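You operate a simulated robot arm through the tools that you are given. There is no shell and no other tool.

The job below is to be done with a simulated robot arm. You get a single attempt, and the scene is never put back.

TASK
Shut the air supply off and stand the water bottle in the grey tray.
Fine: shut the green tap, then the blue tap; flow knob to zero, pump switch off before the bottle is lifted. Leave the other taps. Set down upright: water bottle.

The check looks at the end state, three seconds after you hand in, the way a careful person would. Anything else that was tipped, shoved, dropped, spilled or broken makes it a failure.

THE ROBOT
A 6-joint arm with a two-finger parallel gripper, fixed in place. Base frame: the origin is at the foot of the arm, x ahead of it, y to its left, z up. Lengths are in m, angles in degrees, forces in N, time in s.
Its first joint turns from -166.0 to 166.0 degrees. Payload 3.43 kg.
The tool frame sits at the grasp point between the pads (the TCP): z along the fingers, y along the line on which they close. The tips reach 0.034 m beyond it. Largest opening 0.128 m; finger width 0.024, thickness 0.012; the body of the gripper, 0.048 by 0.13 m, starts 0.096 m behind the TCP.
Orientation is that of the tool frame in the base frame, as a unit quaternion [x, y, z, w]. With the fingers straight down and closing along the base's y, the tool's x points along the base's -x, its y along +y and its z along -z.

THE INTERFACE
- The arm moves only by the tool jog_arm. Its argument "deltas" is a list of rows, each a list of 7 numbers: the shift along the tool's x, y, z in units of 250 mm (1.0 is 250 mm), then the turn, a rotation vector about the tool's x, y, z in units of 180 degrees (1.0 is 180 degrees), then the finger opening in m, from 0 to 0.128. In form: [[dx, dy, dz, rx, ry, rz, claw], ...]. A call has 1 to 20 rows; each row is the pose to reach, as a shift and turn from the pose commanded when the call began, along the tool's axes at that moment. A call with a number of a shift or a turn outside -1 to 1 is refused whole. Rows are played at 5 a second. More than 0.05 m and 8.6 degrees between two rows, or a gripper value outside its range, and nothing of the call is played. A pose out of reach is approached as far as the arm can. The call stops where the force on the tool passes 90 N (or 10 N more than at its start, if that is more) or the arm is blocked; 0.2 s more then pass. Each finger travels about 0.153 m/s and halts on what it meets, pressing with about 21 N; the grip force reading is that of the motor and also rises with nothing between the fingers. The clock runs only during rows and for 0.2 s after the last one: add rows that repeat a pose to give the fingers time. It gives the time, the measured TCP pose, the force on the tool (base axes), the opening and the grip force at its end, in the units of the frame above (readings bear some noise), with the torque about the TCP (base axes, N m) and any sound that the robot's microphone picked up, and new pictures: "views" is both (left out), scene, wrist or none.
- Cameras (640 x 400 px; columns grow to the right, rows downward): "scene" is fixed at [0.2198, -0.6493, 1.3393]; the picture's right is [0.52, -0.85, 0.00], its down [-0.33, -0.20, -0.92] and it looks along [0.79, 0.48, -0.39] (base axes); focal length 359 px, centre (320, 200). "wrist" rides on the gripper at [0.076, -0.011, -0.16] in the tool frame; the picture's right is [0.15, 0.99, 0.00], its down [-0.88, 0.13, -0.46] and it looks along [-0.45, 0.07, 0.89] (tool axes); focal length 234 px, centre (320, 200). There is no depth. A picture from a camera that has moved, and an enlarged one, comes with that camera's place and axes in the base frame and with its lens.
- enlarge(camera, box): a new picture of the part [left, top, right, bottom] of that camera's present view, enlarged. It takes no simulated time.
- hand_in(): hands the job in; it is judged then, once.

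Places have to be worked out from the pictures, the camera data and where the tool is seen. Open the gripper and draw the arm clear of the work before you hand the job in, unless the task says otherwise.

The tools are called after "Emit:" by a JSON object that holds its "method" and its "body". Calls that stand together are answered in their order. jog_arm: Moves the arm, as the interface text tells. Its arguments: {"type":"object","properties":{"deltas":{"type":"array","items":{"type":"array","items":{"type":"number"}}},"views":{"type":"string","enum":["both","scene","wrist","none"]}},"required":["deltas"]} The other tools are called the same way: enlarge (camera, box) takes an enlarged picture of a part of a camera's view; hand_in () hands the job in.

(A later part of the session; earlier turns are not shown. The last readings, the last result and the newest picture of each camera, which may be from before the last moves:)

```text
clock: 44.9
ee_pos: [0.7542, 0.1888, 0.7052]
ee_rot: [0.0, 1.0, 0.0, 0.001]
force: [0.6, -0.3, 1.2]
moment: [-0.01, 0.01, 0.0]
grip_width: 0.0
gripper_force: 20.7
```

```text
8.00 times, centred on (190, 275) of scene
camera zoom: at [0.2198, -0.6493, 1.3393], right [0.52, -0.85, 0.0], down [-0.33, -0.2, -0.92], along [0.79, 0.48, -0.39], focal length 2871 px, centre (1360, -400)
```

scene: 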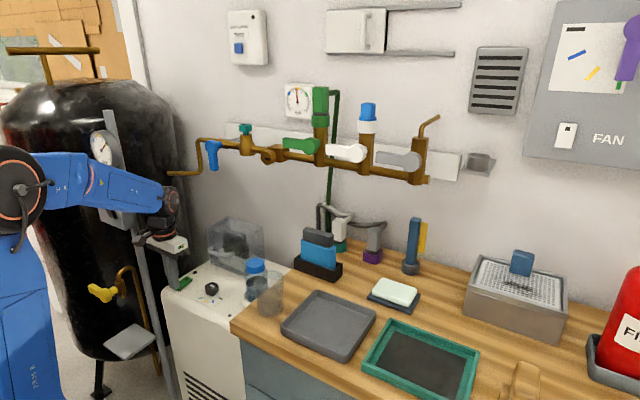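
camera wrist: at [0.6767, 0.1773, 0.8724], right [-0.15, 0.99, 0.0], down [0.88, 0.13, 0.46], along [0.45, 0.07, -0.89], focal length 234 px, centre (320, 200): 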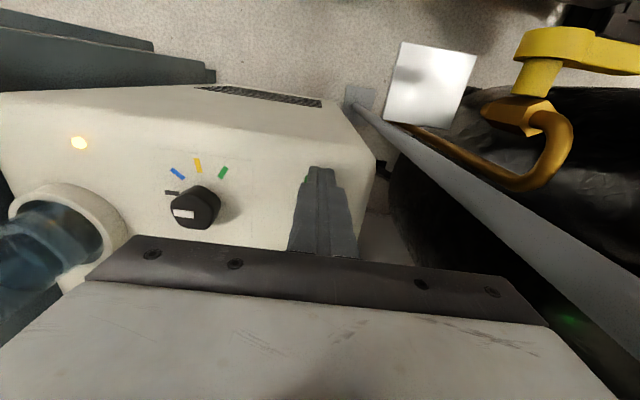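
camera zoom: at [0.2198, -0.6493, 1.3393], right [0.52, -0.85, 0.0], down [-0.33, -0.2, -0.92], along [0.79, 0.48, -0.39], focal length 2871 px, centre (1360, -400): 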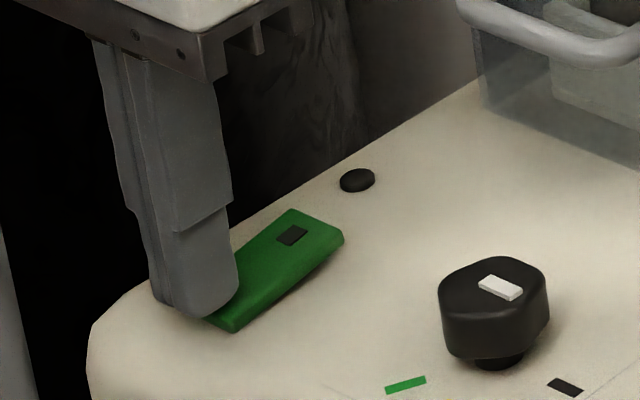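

The LED went dark and the rocker flipped: pump off. I'll rise straight up, then move over to view the bottle and its holder.

Emit:
{"method": "jog_arm", "body": {"deltas": [[0, 0, -0.15, 0, 0, 0, 0.0], [0, 0, -0.32, 0, 0, 0, 0.0], [0, 0, -0.5, 0, 0, 0, 0.0], [0.02, 0, -0.68, 0, 0, 0, 0.0], [0.05, -0.1, -0.82, 0, 0, 0, 0.05], [0.08, -0.25, -0.9, 0, 0, 0, 0.128], [0.11, -0.4, -0.96, 0, 0, 0, 0.128], [0.14, -0.55, -0.98, 0, 0, 0, 0.128], [0.17, -0.7, -0.98, 0, 0, 0, 0.128], [0.2, -0.85, -0.98, 0, 0, 0, 0.128], [0.216, -0.99, -0.98, 0, 0, 0, 0.128], [0.216, -0.99, -0.98, 0, 0, 0, 0.128], [0.216, -0.99, -0.98, 0, 0, 0, 0.128]]}}

Emit:
{"method": "enlarge", "body": {"camera": "wrist", "box": [220, 150, 420, 275]}}

Emit:
{"method": "enlarge", "body": {"camera": "scene", "box": [230, 250, 326, 325]}}

Emit:
{"method": "enlarge", "body": {"camera": "scene", "box": [150, 240, 278, 320]}}

```text
clock: 47.7
ee_pos: [0.7005, -0.0593, 0.95]
ee_rot: [0.001, 1.0, 0.002, 0.0]
force: [-0.8, 0.2, -0.1]
moment: [-0.03, 0.0, 0.0]
grip_width: 0.1279
gripper_force: 0.0
camera wrist: at [0.6234, -0.0717, 1.1082], right [-0.15, 0.99, 0.0], down [0.88, 0.13, 0.46], along [0.45, 0.07, -0.89], focal length 234 px, centre (320, 200)
```

scene: 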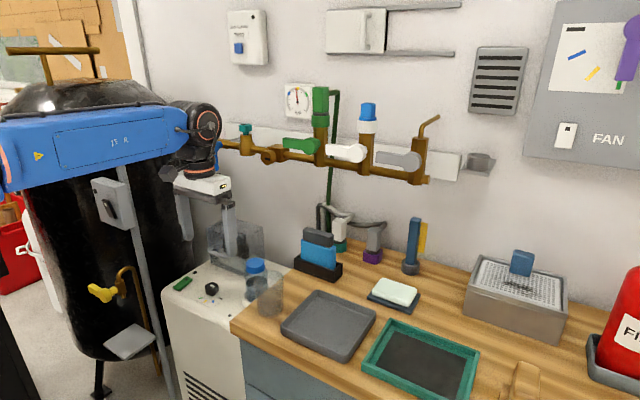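
wrist: 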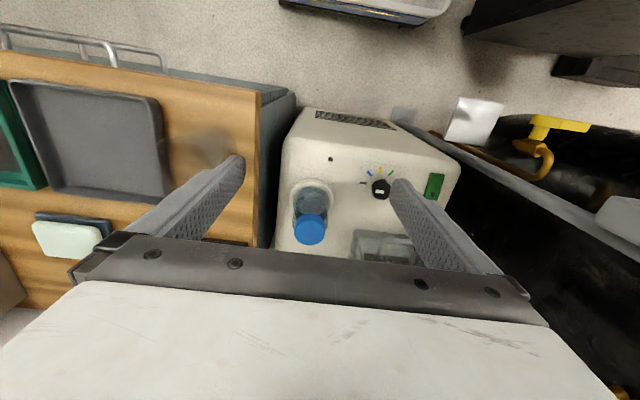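

```text
3.20 times, centred on (320, 212) of wrist
camera zoom: at [0.6234, -0.0717, 1.1082], right [-0.15, 0.99, 0.0], down [0.88, 0.13, 0.46], along [0.45, 0.07, -0.89], focal length 749 px, centre (320, 160)
```

zoom: 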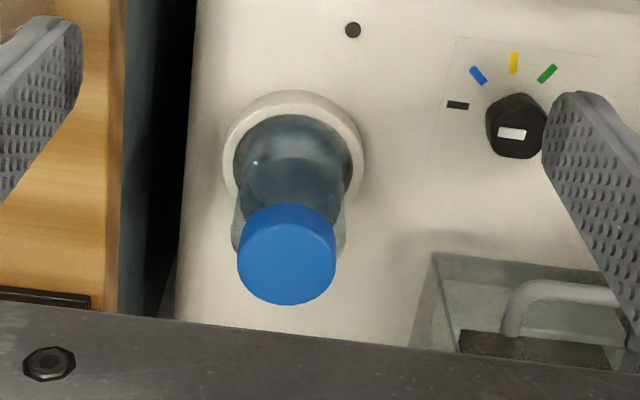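

```text
5.33 times, centred on (278, 288) of scene
camera zoom: at [0.2198, -0.6493, 1.3393], right [0.52, -0.85, 0.0], down [-0.33, -0.2, -0.92], along [0.79, 0.48, -0.39], focal length 1914 px, centre (544, -267)
```

zoom: 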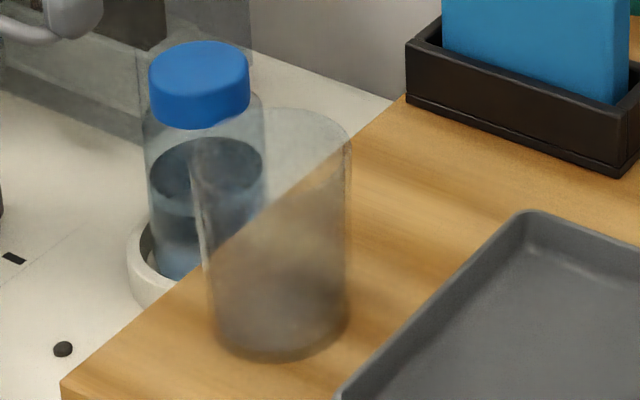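

```text
5.00 times, centred on (214, 280) of scene
camera zoom: at [0.2198, -0.6493, 1.3393], right [0.52, -0.85, 0.0], down [-0.33, -0.2, -0.92], along [0.79, 0.48, -0.39], focal length 1794 px, centre (850, -200)
```

zoom: 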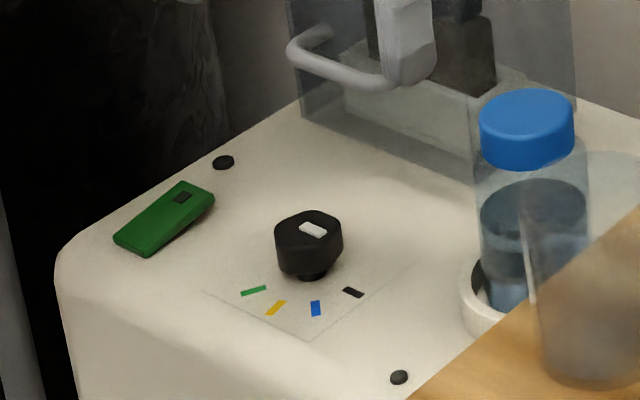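

Both LEDs are dark. Bottle axis ≈(0.843,-0.056), cap top ≈0.79, diameter ~0.06, standing in a ring on the machine; bench edge at y≈-0.138. I'll hover above it with the tool yawed 60° so the fingers close mostly along x, clear of the bench.

Emit:
{"method": "jog_arm", "body": {"deltas": [[-0.07, 0.0, 0.04, 0, 0, 0.042, 0.11], [-0.14, 0.0, 0.08, 0, 0, 0.083, 0.11], [-0.21, 0.0, 0.12, 0, 0, 0.125, 0.1], [-0.28, 0.01, 0.16, 0, 0, 0.167, 0.1], [-0.35, 0.01, 0.2, 0, 0, 0.208, 0.1], [-0.42, 0.013, 0.24, 0, 0, 0.25, 0.1], [-0.49, 0.013, 0.28, 0, 0, 0.292, 0.1], [-0.57, 0.013, 0.32, 0, 0, 0.333, 0.1], [-0.57, 0.013, 0.36, 0, 0, 0.333, 0.1], [-0.57, 0.013, 0.36, 0, 0, 0.333, 0.1], [-0.57, 0.013, 0.36, 0, 0, 0.333, 0.1]]}}

Emit:
{"method": "enlarge", "body": {"camera": "wrist", "box": [220, 120, 420, 245]}}

Emit:
{"method": "enlarge", "body": {"camera": "scene", "box": [200, 215, 328, 310]}}

```text
clock: 50.1
ee_pos: [0.8422, -0.0547, 0.8617]
ee_rot: [0.5, 0.866, 0.002, 0.0]
force: [-0.2, 0.3, -0.4]
moment: [0.0, -0.01, -0.01]
grip_width: 0.1
gripper_force: 0.0
camera wrist: at [0.7938, 0.004, 1.0189], right [0.78, 0.62, 0.0], down [0.55, -0.7, 0.45], along [0.28, -0.35, -0.89], focal length 234 px, centre (320, 200)
```

scene: 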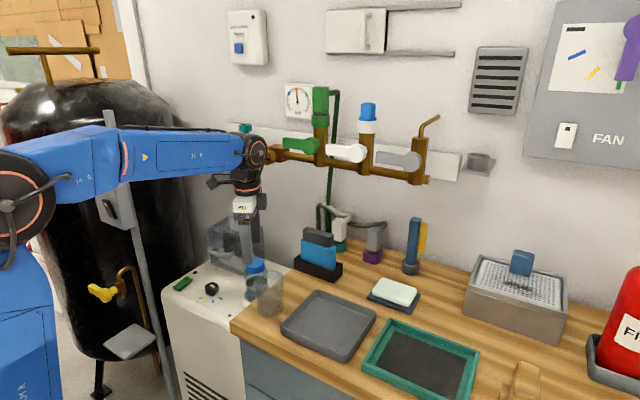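
wrist: 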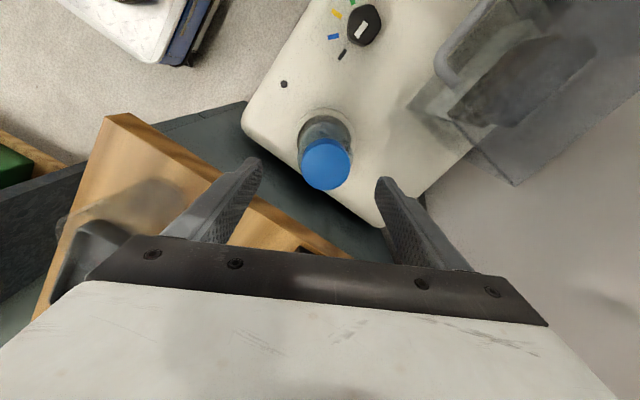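

```text
3.20 times, centred on (320, 182) of wrist
camera zoom: at [0.7938, 0.004, 1.0189], right [0.78, 0.62, 0.0], down [0.55, -0.7, 0.45], along [0.28, -0.35, -0.89], focal length 749 px, centre (320, 256)
```

zoom: 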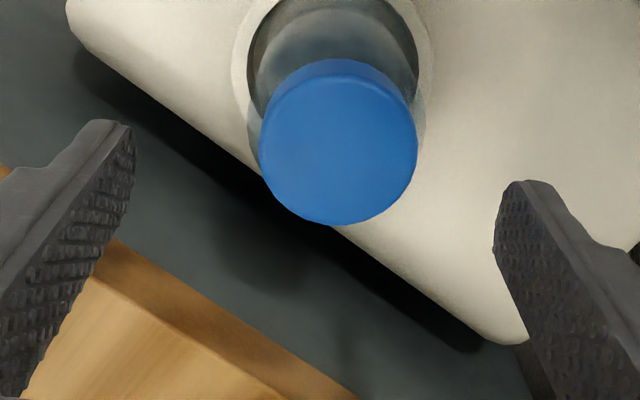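

```text
4.21 times, centred on (264, 262) of scene
camera zoom: at [0.2198, -0.6493, 1.3393], right [0.52, -0.85, 0.0], down [-0.33, -0.2, -0.92], along [0.79, 0.48, -0.39], focal length 1511 px, centre (556, -63)
```

zoom: 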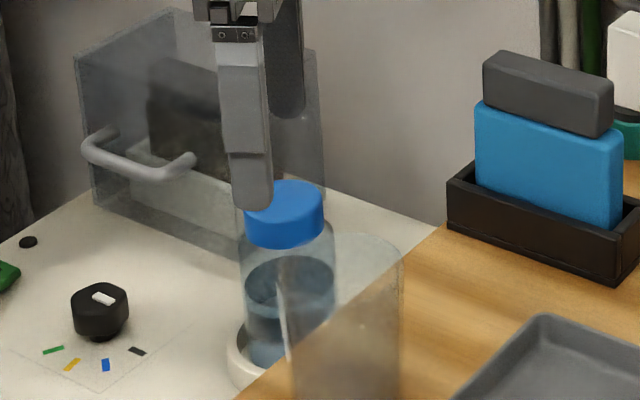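

Cap centre refines to ≈(0.848,-0.055), 5 mm beyond the tool. I'll correct, descend to TCP z≈0.745 (tips above the ring, below the cap) and close on the body.

Emit:
{"method": "jog_arm", "body": {"deltas": [[-0.006, 0.019, 0.0, 0, 0, 0, 0.1], [-0.006, 0.019, 0.12, 0, 0, 0, 0.1], [-0.006, 0.019, 0.24, 0, 0, 0, 0.1], [-0.006, 0.019, 0.36, 0, 0, 0, 0.1], [-0.006, 0.019, 0.467, 0, 0, 0, 0.1], [-0.006, 0.019, 0.467, 0, 0, 0, 0.1]]}}

Emit:
{"method": "enlarge", "body": {"camera": "wrist", "box": [220, 120, 420, 245]}}

Emit:
{"method": "enlarge", "body": {"camera": "scene", "box": [200, 215, 328, 310]}}

```text
clock: 51.5
ee_pos: [0.848, -0.0536, 0.7437]
ee_rot: [0.499, 0.866, 0.002, -0.001]
force: [-0.4, 0.7, -0.5]
moment: [0.04, -0.03, 0.03]
grip_width: 0.1002
gripper_force: 0.0
camera wrist: at [0.7989, 0.0058, 0.9027], right [0.78, 0.62, 0.0], down [0.55, -0.7, 0.45], along [0.28, -0.35, -0.89], focal length 234 px, centre (320, 200)
```

scene: 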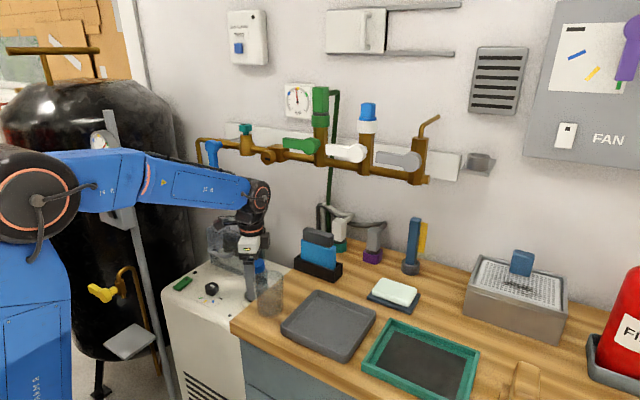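
wrist: 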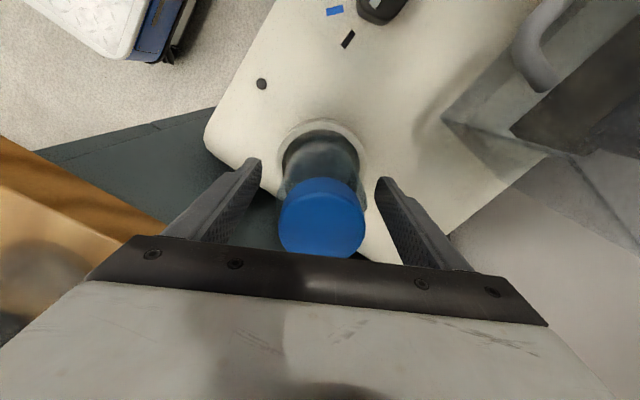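

```text
3.20 times, centred on (320, 182) of wrist
camera zoom: at [0.7989, 0.0058, 0.9027], right [0.78, 0.62, 0.0], down [0.55, -0.7, 0.45], along [0.28, -0.35, -0.89], focal length 749 px, centre (320, 256)
```

zoom: 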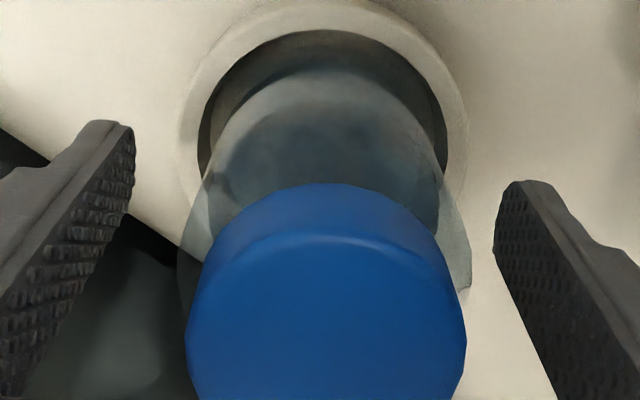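

```text
4.21 times, centred on (264, 262) of scene
camera zoom: at [0.2198, -0.6493, 1.3393], right [0.52, -0.85, 0.0], down [-0.33, -0.2, -0.92], along [0.79, 0.48, -0.39], focal length 1511 px, centre (556, -63)
```

zoom: 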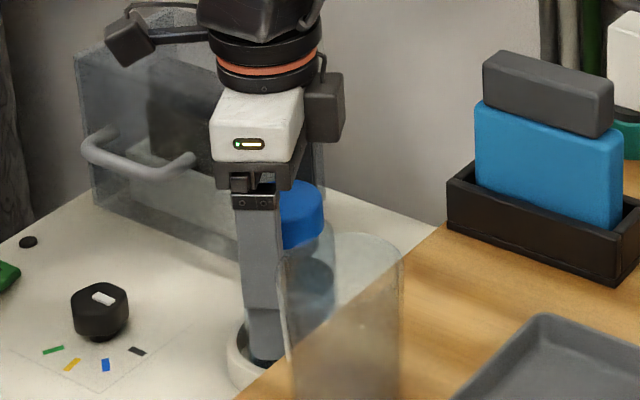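

The fingers straddle the bottle symmetrically. Closing now.

Emit:
{"method": "jog_arm", "body": {"deltas": [[0, 0, 0, 0, 0, 0, 0.08], [0, 0, 0, 0, 0, 0, 0.065], [0, 0, 0, 0, 0, 0, 0.05], [0, 0, 0, 0, 0, 0, 0.045], [0, 0, 0, 0, 0, 0, 0.045]]}}

Emit:
{"method": "enlarge", "body": {"camera": "wrist", "box": [220, 120, 420, 245]}}

Emit:
{"method": "enlarge", "body": {"camera": "scene", "box": [200, 215, 328, 310]}}

```text
clock: 52.7
ee_pos: [0.8476, -0.0541, 0.7438]
ee_rot: [0.499, 0.867, 0.001, 0.0]
force: [0.5, -0.4, 0.1]
moment: [-0.05, 0.09, 0.06]
grip_width: 0.063
gripper_force: 21.0
camera wrist: at [0.7988, 0.0057, 0.903], right [0.78, 0.62, 0.0], down [0.55, -0.7, 0.45], along [0.28, -0.35, -0.89], focal length 234 px, centre (320, 200)
```

scene: 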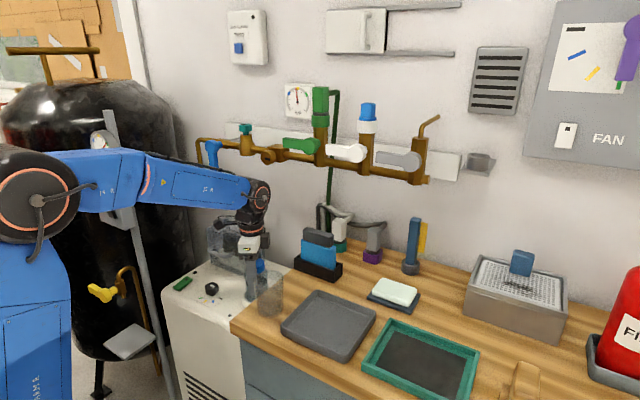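
wrist: 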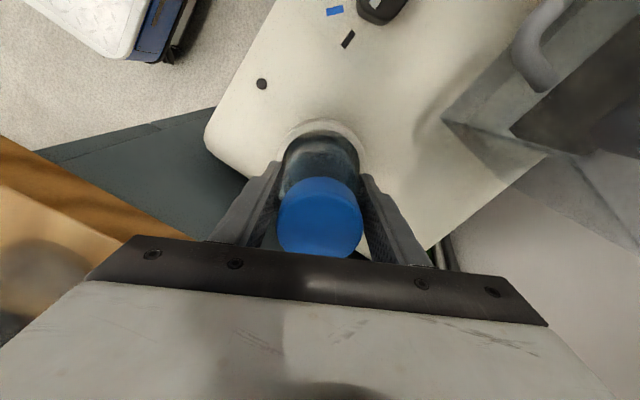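

```text
3.20 times, centred on (320, 182) of wrist
camera zoom: at [0.7988, 0.0057, 0.903], right [0.78, 0.62, 0.0], down [0.55, -0.7, 0.45], along [0.28, -0.35, -0.89], focal length 749 px, centre (320, 256)
```

zoom: 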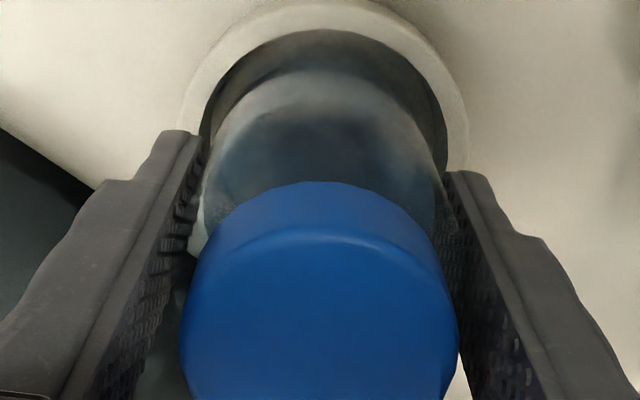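

```text
4.21 times, centred on (264, 262) of scene
camera zoom: at [0.2198, -0.6493, 1.3393], right [0.52, -0.85, 0.0], down [-0.33, -0.2, -0.92], along [0.79, 0.48, -0.39], focal length 1511 px, centre (556, -63)
```

zoom: 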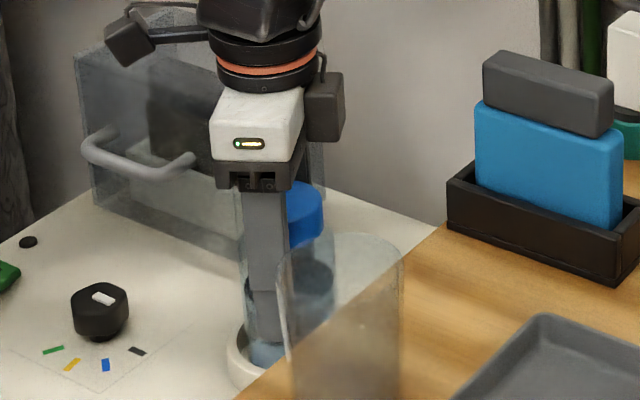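

Gripped at 63 mm. Lift straight up slowly, keeping the grip command.

Emit:
{"method": "jog_arm", "body": {"deltas": [[0, 0, -0.03, 0, 0, 0, 0.045], [0, 0, -0.07, 0, 0, 0, 0.045], [0, 0, -0.12, 0, 0, 0, 0.045], [0, 0, -0.18, 0, 0, 0, 0.045], [0, 0, -0.25, 0, 0, 0, 0.045], [0, 0, -0.35, 0, 0, 0, 0.045], [0, 0, -0.45, 0, 0, 0, 0.045], [0, 0, -0.55, 0, 0, 0, 0.045], [0, 0, -0.65, 0, 0, 0, 0.045], [0, 0, -0.75, 0, 0, 0, 0.045], [0, 0, -0.85, 0, 0, 0, 0.045], [0, 0, -0.95, 0, 0, 0, 0.045], [0, 0, -1.0, 0, 0, 0, 0.045], [0, 0, -1.0, 0, 0, 0, 0.045]]}}

Emit:
{"method": "enlarge", "body": {"camera": "scene", "box": [200, 175, 360, 310]}}

```text
clock: 55.7
ee_pos: [0.8476, -0.0553, 0.9936]
ee_rot: [0.499, 0.866, 0.002, 0.0]
force: [-0.4, -0.3, -2.5]
moment: [0.02, -0.01, 0.03]
grip_width: 0.063
gripper_force: 21.3
camera wrist: at [0.7987, 0.0043, 1.1525], right [0.78, 0.62, 0.0], down [0.55, -0.7, 0.45], along [0.28, -0.35, -0.89], focal length 234 px, centre (320, 200)
```

scene: 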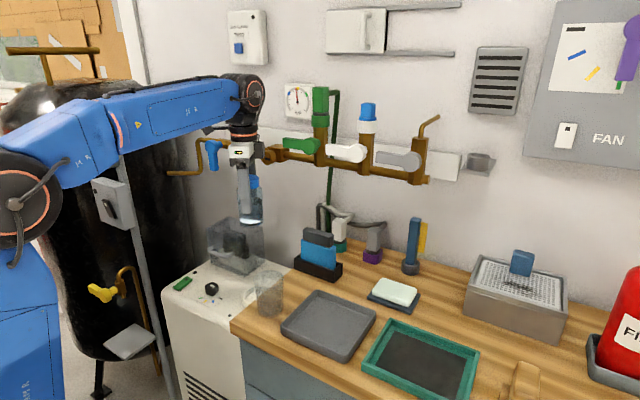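
wrist: 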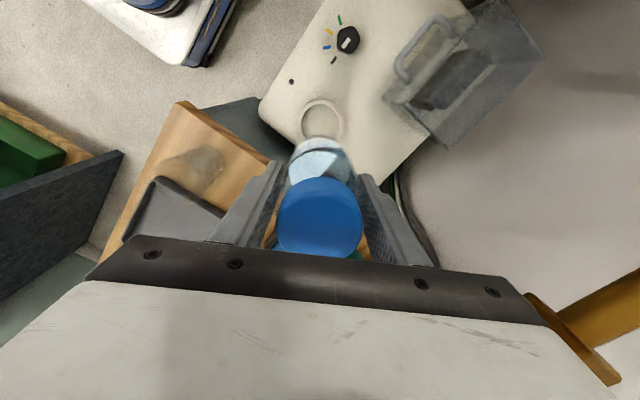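

```text
2.96 times, centred on (280, 242) of scene
camera zoom: at [0.2198, -0.6493, 1.3393], right [0.52, -0.85, 0.0], down [-0.33, -0.2, -0.92], along [0.79, 0.48, -0.39], focal length 1063 px, centre (438, 74)
```

zoom: 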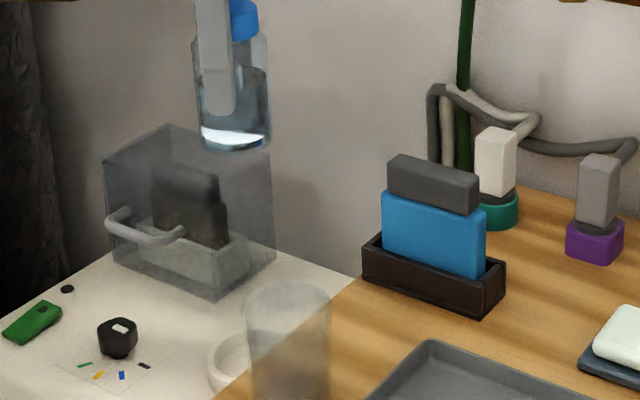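

Bottle lifted cleanly (≈2.5 N load), bottom ≈0.08 below TCP. Tray centre ≈(0.741,-0.35), floor ≈0.795. I'll raise another 5 cm to clear the glass and block, then carry it over the tray.

Emit:
{"method": "jog_arm", "body": {"deltas": [[0, 0, -0.1, 0, 0, 0, 0.045], [0, 0, -0.2, 0, 0, 0, 0.045], [-0.05, -0.06, -0.2, 0, 0, 0, 0.045], [-0.13, -0.155, -0.2, 0, 0, 0, 0.045], [-0.23, -0.275, -0.2, 0, 0, 0, 0.045], [-0.33, -0.395, -0.2, 0, 0, 0, 0.045], [-0.43, -0.515, -0.2, 0, 0, 0, 0.045], [-0.53, -0.635, -0.2, 0, 0, 0, 0.045], [-0.63, -0.755, -0.2, 0, 0, 0, 0.045], [-0.72, -0.855, -0.2, 0, 0, 0, 0.045], [-0.78, -0.925, -0.2, 0, 0, 0, 0.045], [-0.808, -0.959, -0.2, 0, 0, 0, 0.045], [-0.808, -0.959, -0.2, 0, 0, 0, 0.045], [-0.808, -0.959, -0.2, 0, 0, 0, 0.045]]}}

Emit:
{"method": "enlarge", "body": {"camera": "scene", "box": [240, 200, 432, 380]}}

Emit:
{"method": "enlarge", "body": {"camera": "wrist", "box": [160, 60, 480, 260]}}

```text
clock: 58.7
ee_pos: [0.7417, -0.3513, 1.0421]
ee_rot: [0.499, 0.867, 0.0, 0.0]
force: [0.5, 0.2, -3.1]
moment: [0.03, 0.03, 0.01]
grip_width: 0.0628
gripper_force: 19.9
camera wrist: at [0.6923, -0.2915, 1.2016], right [0.78, 0.62, 0.0], down [0.55, -0.7, 0.45], along [0.28, -0.35, -0.89], focal length 234 px, centre (320, 200)
```

scene: 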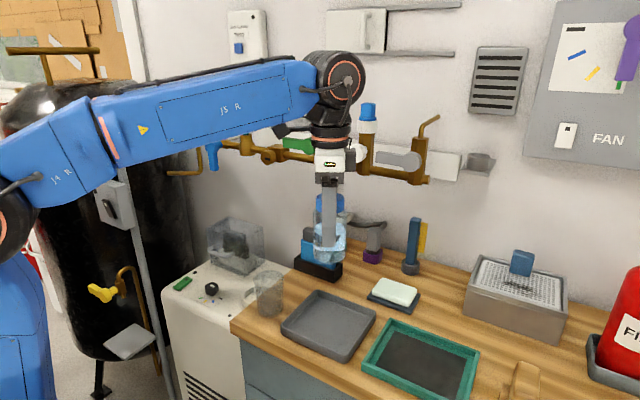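
wrist: 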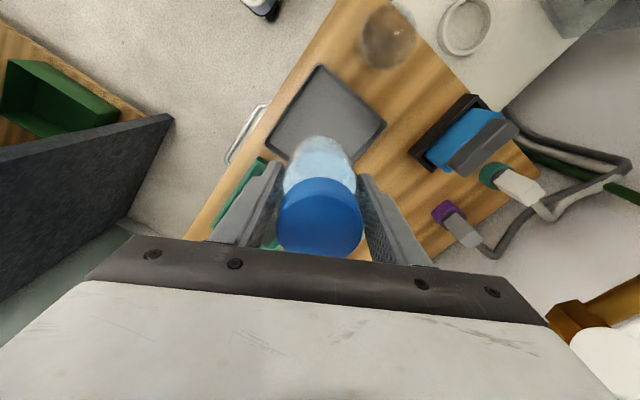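

```text
2.22 times, centred on (336, 290) of scene
camera zoom: at [0.2198, -0.6493, 1.3393], right [0.52, -0.85, 0.0], down [-0.33, -0.2, -0.92], along [0.79, 0.48, -0.39], focal length 798 px, centre (284, 0)
```

zoom: 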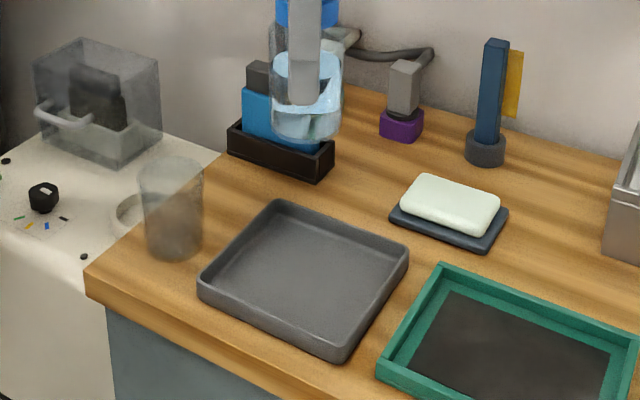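

```text
2.00 times, centred on (320, 160) of wrist
camera zoom: at [0.6923, -0.2915, 1.2016], right [0.78, 0.62, 0.0], down [0.55, -0.7, 0.45], along [0.28, -0.35, -0.89], focal length 468 px, centre (320, 280)
```

zoom: 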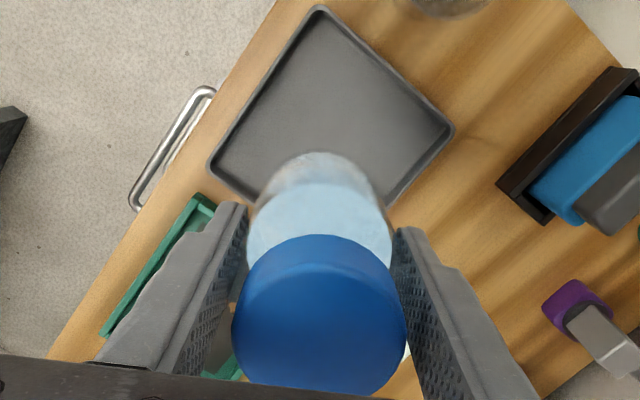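

Tray spans x≈0.68–0.82, y≈-0.28–-0.43; the bottle is nearly over its centre. Descend to just above the floor.

Emit:
{"method": "jog_arm", "body": {"deltas": [[-0.008, 0.014, 0.06, 0, 0, 0, 0.045], [-0.008, 0.014, 0.16, 0, 0, 0, 0.045], [-0.008, 0.014, 0.26, 0, 0, 0, 0.045], [-0.008, 0.014, 0.36, 0, 0, 0, 0.045], [-0.008, 0.014, 0.45, 0, 0, 0, 0.045], [-0.008, 0.014, 0.52, 0, 0, 0, 0.045], [-0.008, 0.014, 0.568, 0, 0, 0, 0.045], [-0.008, 0.014, 0.568, 0, 0, 0, 0.045], [-0.008, 0.014, 0.568, 0, 0, 0, 0.045]]}}

Emit:
{"method": "enlarge", "body": {"camera": "scene", "box": [256, 240, 400, 380]}}

Emit:
{"method": "enlarge", "body": {"camera": "wrist", "box": [160, 60, 480, 260]}}

```text
clock: 60.7
ee_pos: [0.7468, -0.3491, 0.9011]
ee_rot: [0.5, 0.866, 0.001, -0.001]
force: [-0.6, 0.1, -1.7]
moment: [-0.02, -0.03, -0.02]
grip_width: 0.0629
gripper_force: 21.0
camera wrist: at [0.6966, -0.2899, 1.0599], right [0.78, 0.62, 0.0], down [0.55, -0.7, 0.45], along [0.28, -0.35, -0.89], focal length 234 px, centre (320, 200)
```

scene: 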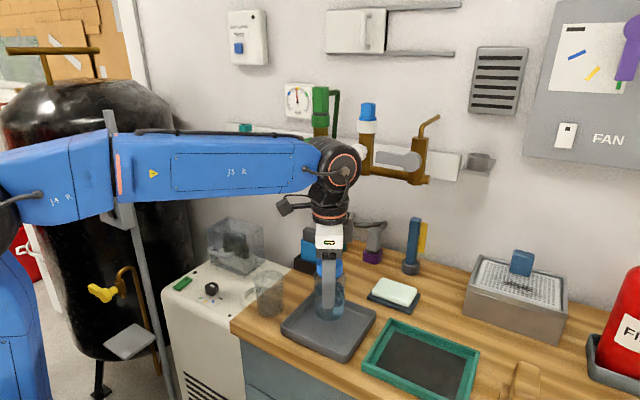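
wrist: 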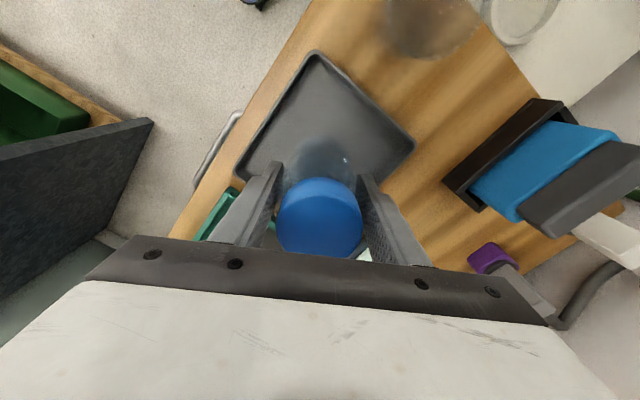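

```text
2.86 times, centred on (328, 310) of scene
camera zoom: at [0.2198, -0.6493, 1.3393], right [0.52, -0.85, 0.0], down [-0.33, -0.2, -0.92], along [0.79, 0.48, -0.39], focal length 1025 px, centre (297, -114)
```

zoom: 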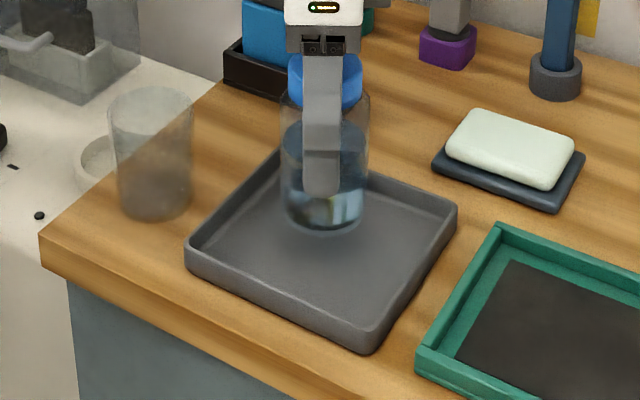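

```text
2.00 times, centred on (320, 160) of wrist
camera zoom: at [0.6966, -0.2899, 1.0599], right [0.78, 0.62, 0.0], down [0.55, -0.7, 0.45], along [0.28, -0.35, -0.89], focal length 468 px, centre (320, 280)
```

zoom: 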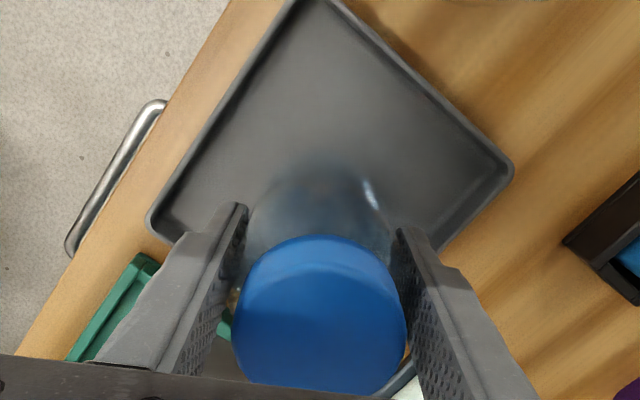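

Bottle is centred over the tray, bottom ≈2–3 cm above the floor. Descend 16 mm, then feel for contact in small steps.

Emit:
{"method": "jog_arm", "body": {"deltas": [[0, 0, 0.02, 0, 0, 0, 0.045], [0, 0, 0.04, 0, 0, 0, 0.045], [0, 0, 0.056, 0, 0, 0, 0.045], [0, 0, 0.064, 0, 0, 0, 0.045], [0, 0, 0.064, 0, 0, 0, 0.045]], "views": "scene"}}

Emit:
{"method": "enlarge", "body": {"camera": "scene", "box": [288, 260, 368, 340]}}

```text
clock: 61.9
ee_pos: [0.7448, -0.3499, 0.8852]
ee_rot: [0.499, 0.867, 0.002, 0.0]
force: [0.1, 0.5, -2.7]
moment: [-0.02, -0.01, -0.01]
grip_width: 0.0629
gripper_force: 20.9
```

scene: 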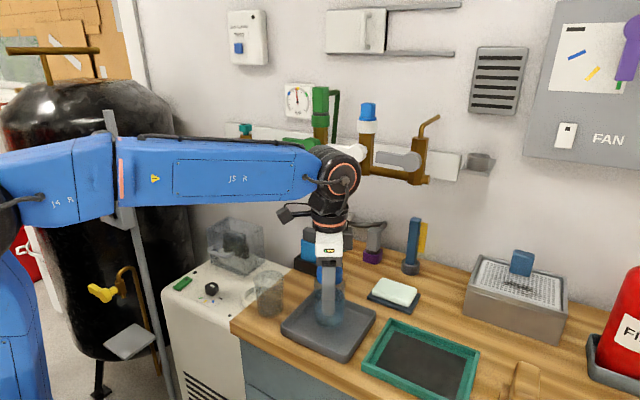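

```text
5.00 times, centred on (328, 300) of scene
camera zoom: at [0.2198, -0.6493, 1.3393], right [0.52, -0.85, 0.0], down [-0.33, -0.2, -0.92], along [0.79, 0.48, -0.39], focal length 1794 px, centre (280, -300)
```

zoom: 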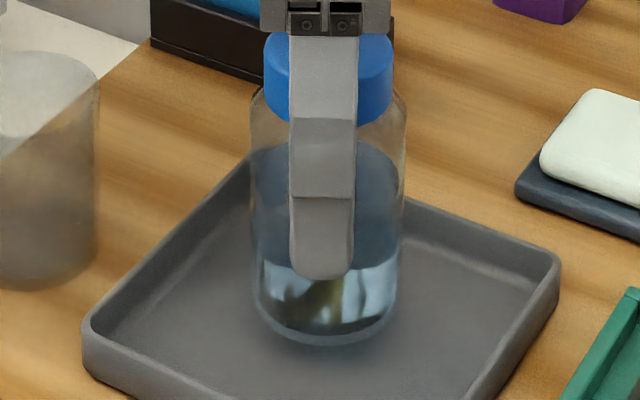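

Still hanging freely (−2.7 N). Step down 6 mm.

Emit:
{"method": "jog_arm", "body": {"deltas": [[0, 0, 0.008, 0, 0, 0, 0.045], [0, 0, 0.016, 0, 0, 0, 0.045], [0, 0, 0.024, 0, 0, 0, 0.045], [0, 0, 0.024, 0, 0, 0, 0.045]], "views": "scene"}}

Emit:
{"method": "enlarge", "body": {"camera": "scene", "box": [288, 260, 368, 340]}}

```text
clock: 62.9
ee_pos: [0.7456, -0.3492, 0.8784]
ee_rot: [0.499, 0.867, 0.002, 0.0]
force: [0.7, -0.2, -2.2]
moment: [0.03, 0.02, -0.05]
grip_width: 0.0631
gripper_force: 20.9
```

scene: 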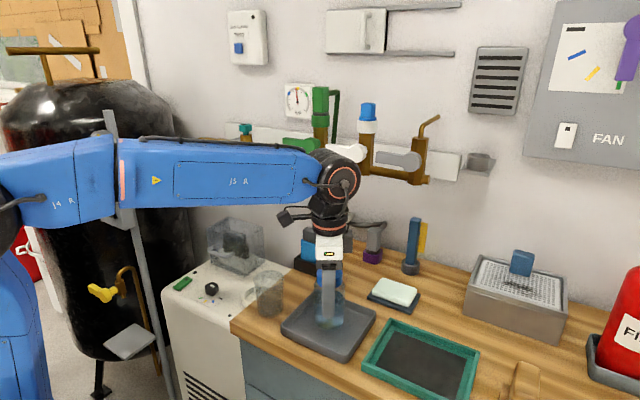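

```text
5.00 times, centred on (328, 300) of scene
camera zoom: at [0.2198, -0.6493, 1.3393], right [0.52, -0.85, 0.0], down [-0.33, -0.2, -0.92], along [0.79, 0.48, -0.39], focal length 1794 px, centre (280, -300)
```

zoom: 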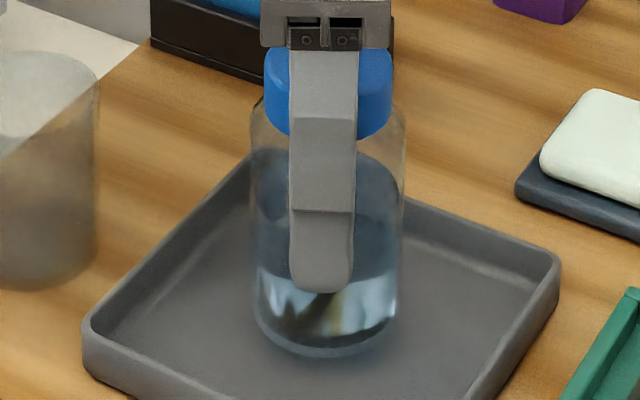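

No contact yet; another 5 mm.

Emit:
{"method": "jog_arm", "body": {"deltas": [[0, 0, 0.006, 0, 0, 0, 0.045], [0, 0, 0.012, 0, 0, 0, 0.045], [0, 0, 0.018, 0, 0, 0, 0.045], [0, 0, 0.018, 0, 0, 0, 0.045]], "views": "scene"}}

Emit:
{"method": "enlarge", "body": {"camera": "scene", "box": [288, 260, 368, 340]}}

```text
clock: 63.9
ee_pos: [0.744, -0.3496, 0.8746]
ee_rot: [0.499, 0.866, 0.001, 0.0]
force: [0.1, 0.0, -2.1]
moment: [0.02, 0.0, -0.01]
grip_width: 0.063
gripper_force: 21.0
```

scene: 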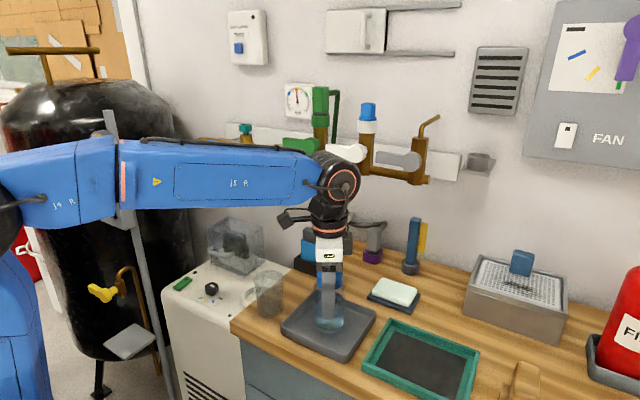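

```text
5.00 times, centred on (328, 300) of scene
camera zoom: at [0.2198, -0.6493, 1.3393], right [0.52, -0.85, 0.0], down [-0.33, -0.2, -0.92], along [0.79, 0.48, -0.39], focal length 1794 px, centre (280, -300)
```

zoom: 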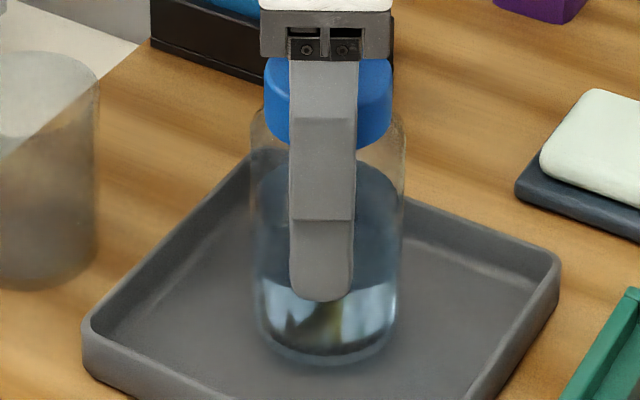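

Shadow still shows a small gap; continue in 1 mm rows for 5 mm.

Emit:
{"method": "jog_arm", "body": {"deltas": [[0, 0, 0.004, 0, 0, 0, 0.045], [0, 0, 0.008, 0, 0, 0, 0.045], [0, 0, 0.012, 0, 0, 0, 0.045], [0, 0, 0.016, 0, 0, 0, 0.045], [0, 0, 0.02, 0, 0, 0, 0.045]], "views": "scene"}}

Emit:
{"method": "enlarge", "body": {"camera": "scene", "box": [288, 260, 368, 340]}}

```text
clock: 65.1
ee_pos: [0.7453, -0.3496, 0.8691]
ee_rot: [0.499, 0.867, 0.002, 0.0]
force: [-0.3, -0.1, -2.7]
moment: [0.0, 0.03, -0.04]
grip_width: 0.063
gripper_force: 21.7
```

scene: 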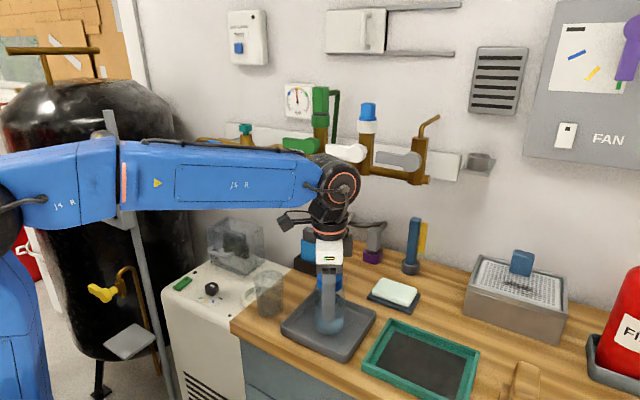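

```text
5.00 times, centred on (328, 300) of scene
camera zoom: at [0.2198, -0.6493, 1.3393], right [0.52, -0.85, 0.0], down [-0.33, -0.2, -0.92], along [0.79, 0.48, -0.39], focal length 1794 px, centre (280, -300)
```

zoom: 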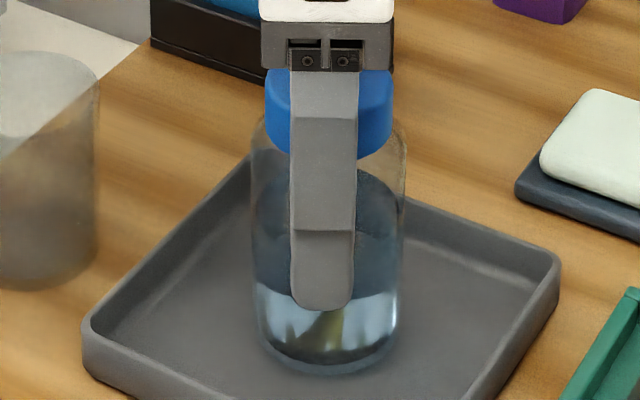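

Still −2.7 N (no contact). Continue 5 mm more in 1 mm rows.

Emit:
{"method": "jog_arm", "body": {"deltas": [[0, 0, 0.004, 0, 0, 0, 0.045], [0, 0, 0.008, 0, 0, 0, 0.045], [0, 0, 0.012, 0, 0, 0, 0.045], [0, 0, 0.016, 0, 0, 0, 0.045], [0, 0, 0.02, 0, 0, 0, 0.045]], "views": "scene"}}

Emit:
{"method": "enlarge", "body": {"camera": "scene", "box": [288, 260, 368, 340]}}

```text
clock: 66.3
ee_pos: [0.7465, -0.3507, 0.8647]
ee_rot: [0.499, 0.866, 0.002, 0.0]
force: [-0.7, 0.3, -1.3]
moment: [-0.01, 0.02, -0.01]
grip_width: 0.0631
gripper_force: 20.4
```

scene: 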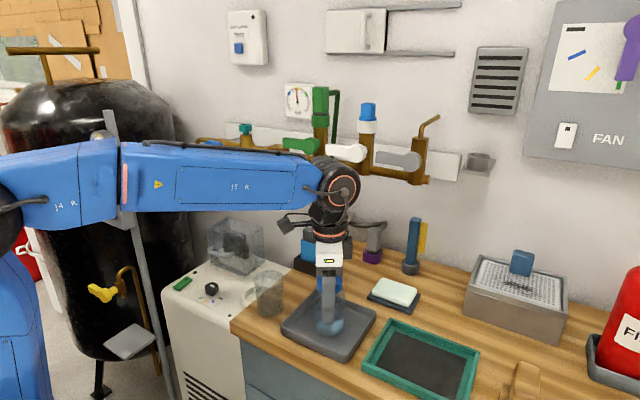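

```text
5.00 times, centred on (328, 300) of scene
camera zoom: at [0.2198, -0.6493, 1.3393], right [0.52, -0.85, 0.0], down [-0.33, -0.2, -0.92], along [0.79, 0.48, -0.39], focal length 1794 px, centre (280, -300)
```

zoom: 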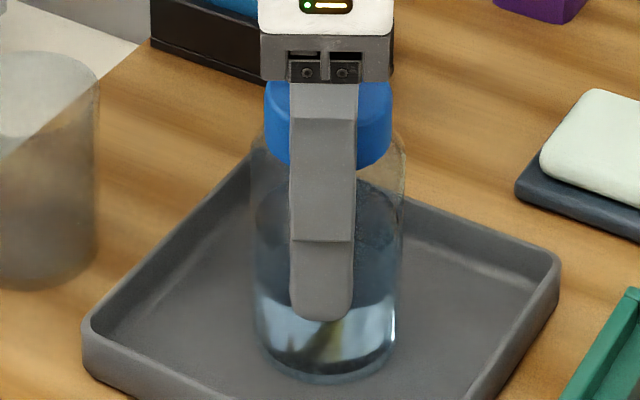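

Force reads −1.3 N, possibly noise. Continue 3 mm in small rows.

Emit:
{"method": "jog_arm", "body": {"deltas": [[0, 0, 0.004, 0, 0, 0, 0.045], [0, 0, 0.008, 0, 0, 0, 0.045], [0, 0, 0.012, 0, 0, 0, 0.045]], "views": "scene"}}

Emit:
{"method": "enlarge", "body": {"camera": "scene", "box": [288, 260, 368, 340]}}

```text
clock: 67.1
ee_pos: [0.7454, -0.3489, 0.862]
ee_rot: [0.499, 0.867, 0.001, 0.001]
force: [-1.3, 0.6, 11.0]
moment: [0.14, 0.47, 0.07]
grip_width: 0.0629
gripper_force: 21.2
```

scene: 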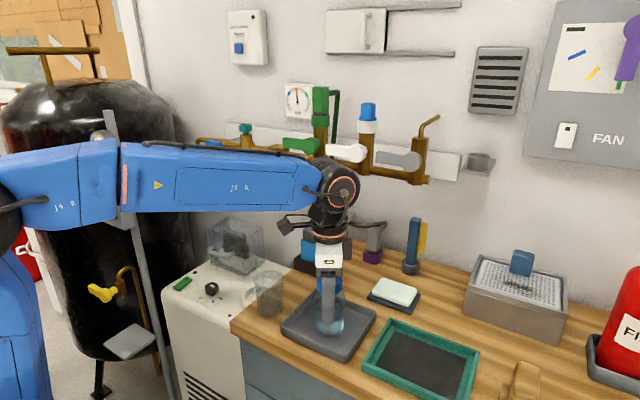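

```text
5.00 times, centred on (328, 300) of scene
camera zoom: at [0.2198, -0.6493, 1.3393], right [0.52, -0.85, 0.0], down [-0.33, -0.2, -0.92], along [0.79, 0.48, -0.39], focal length 1794 px, centre (280, -300)
```

zoom: 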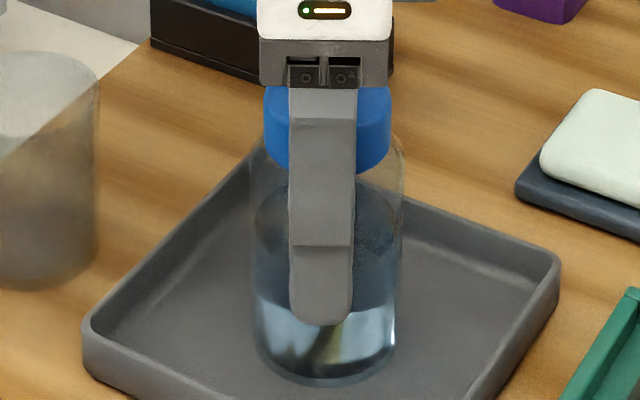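

Contact: +11 N, bottle standing on the tray floor. Ease up 1 mm and open the fingers slowly.

Emit:
{"method": "jog_arm", "body": {"deltas": [[0, 0, -0.003, 0, 0, 0, 0.045], [0, 0, -0.003, 0, 0, 0, 0.06], [0, 0, -0.003, 0, 0, 0, 0.066], [0, 0, -0.003, 0, 0, 0, 0.075], [0, 0, -0.003, 0, 0, 0, 0.09], [0, 0, -0.003, 0, 0, 0, 0.095], [0, 0, -0.003, 0, 0, 0, 0.095]]}}

Emit:
{"method": "enlarge", "body": {"camera": "wrist", "box": [200, 100, 440, 250]}}

Emit:
{"method": "enlarge", "body": {"camera": "scene", "box": [278, 240, 378, 340]}}

```text
clock: 68.7
ee_pos: [0.7463, -0.35, 0.8621]
ee_rot: [0.5, 0.866, 0.002, -0.001]
force: [0.2, -0.3, -0.5]
moment: [0.0, 0.01, -0.04]
grip_width: 0.0951
gripper_force: 0.1
camera wrist: at [0.6964, -0.2899, 1.0208], right [0.78, 0.62, 0.0], down [0.55, -0.7, 0.45], along [0.28, -0.35, -0.89], focal length 234 px, centre (320, 200)
```

scene: 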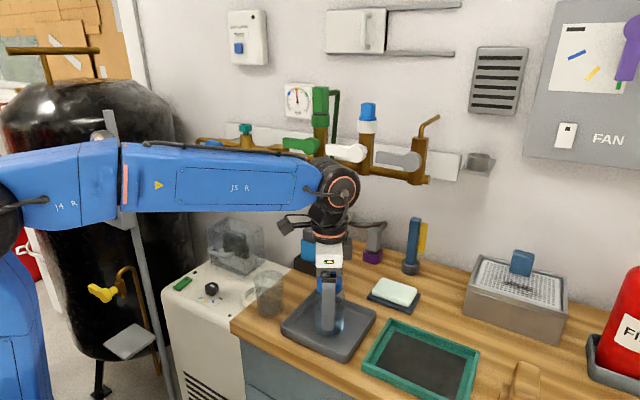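
wrist: 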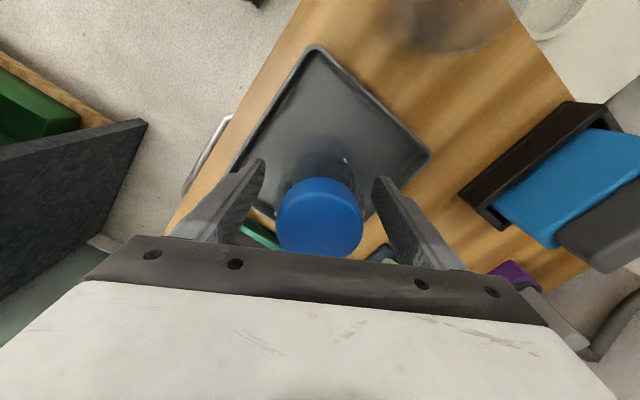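

```text
2.67 times, centred on (320, 175) of wrist
camera zoom: at [0.6964, -0.2899, 1.0208], right [0.78, 0.62, 0.0], down [0.55, -0.7, 0.45], along [0.28, -0.35, -0.89], focal length 624 px, centre (320, 267)
```

zoom: 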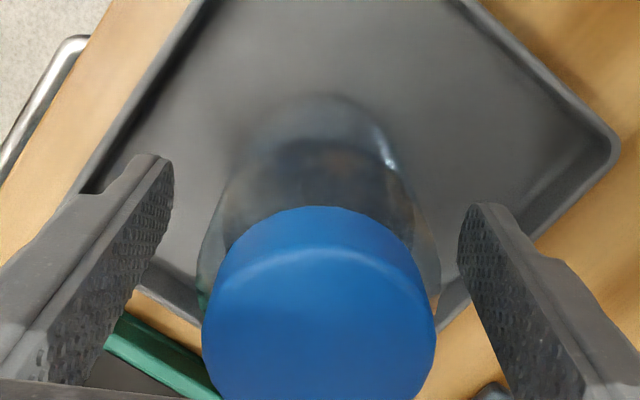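

```text
4.00 times, centred on (328, 290) of scene
camera zoom: at [0.2198, -0.6493, 1.3393], right [0.52, -0.85, 0.0], down [-0.33, -0.2, -0.92], along [0.79, 0.48, -0.39], focal length 1435 px, centre (288, -160)
```

zoom: 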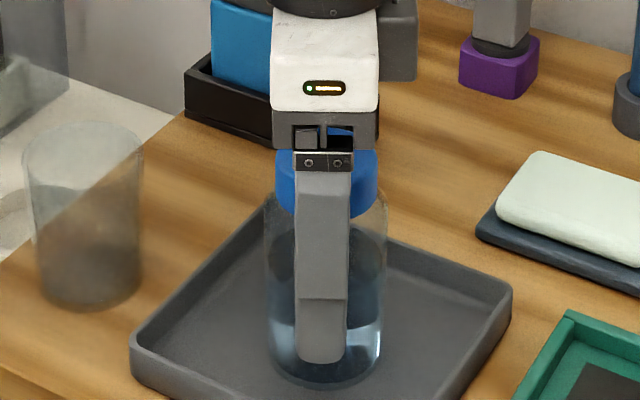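

Bottle released and standing, fingers clear on both sides. Lift straight up 22 cm.

Emit:
{"method": "jog_arm", "body": {"deltas": [[0, 0, -0.05, 0, 0, 0, 0.095], [0, 0, -0.12, 0, 0, 0, 0.095], [0, 0, -0.22, 0, 0, 0, 0.095], [0, 0, -0.34, 0, 0, 0, 0.095], [0, 0, -0.48, 0, 0, 0, 0.095], [0, 0, -0.62, 0, 0, 0, 0.095], [0, 0, -0.76, 0, 0, 0, 0.095], [0, 0, -0.9, 0, 0, 0, 0.095], [0, 0, -0.95, 0, 0, 0, 0.095]]}}

Emit:
{"method": "enlarge", "body": {"camera": "scene", "box": [150, 220, 406, 380]}}

```text
clock: 70.7
ee_pos: [0.7447, -0.3515, 1.0996]
ee_rot: [0.499, 0.866, 0.002, 0.0]
force: [-0.1, 0.4, 0.3]
moment: [0.01, 0.01, -0.02]
grip_width: 0.0948
gripper_force: 0.0
camera wrist: at [0.6966, -0.2908, 1.2582], right [0.78, 0.62, 0.0], down [0.55, -0.7, 0.45], along [0.28, -0.35, -0.89], focal length 234 px, centre (320, 200)
```

scene: 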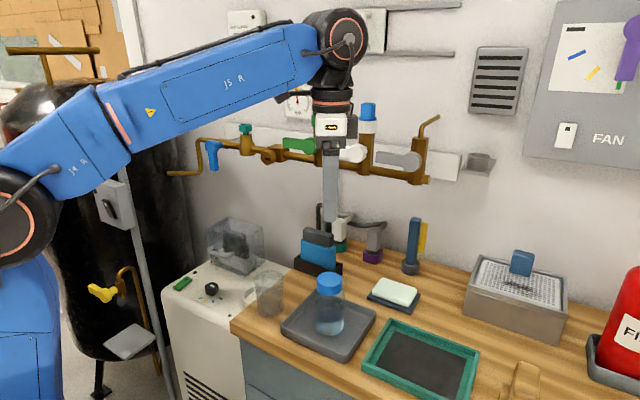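
wrist: 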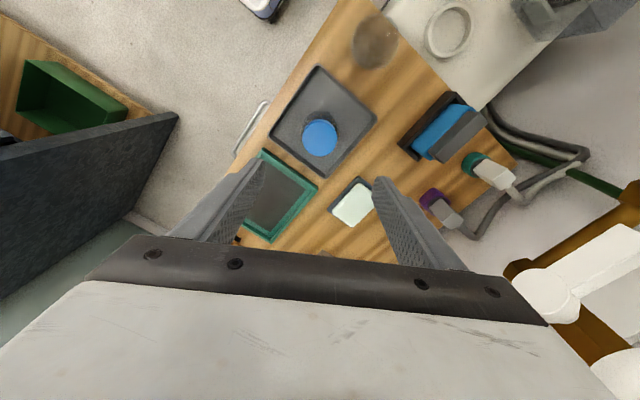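

```text
2.50 times, centred on (278, 300) of scene
camera zoom: at [0.2198, -0.6493, 1.3393], right [0.52, -0.85, 0.0], down [-0.33, -0.2, -0.92], along [0.79, 0.48, -0.39], focal length 897 px, centre (425, -50)
```

zoom: 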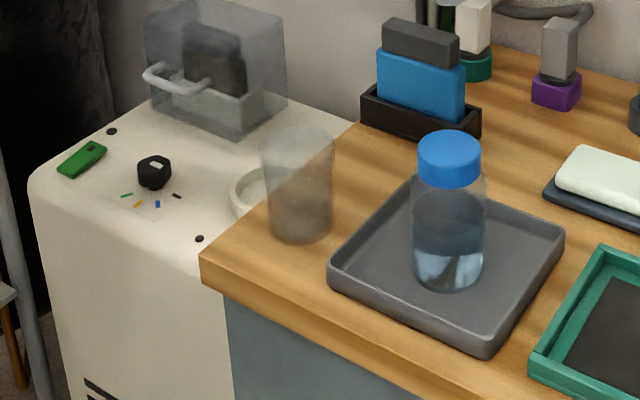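

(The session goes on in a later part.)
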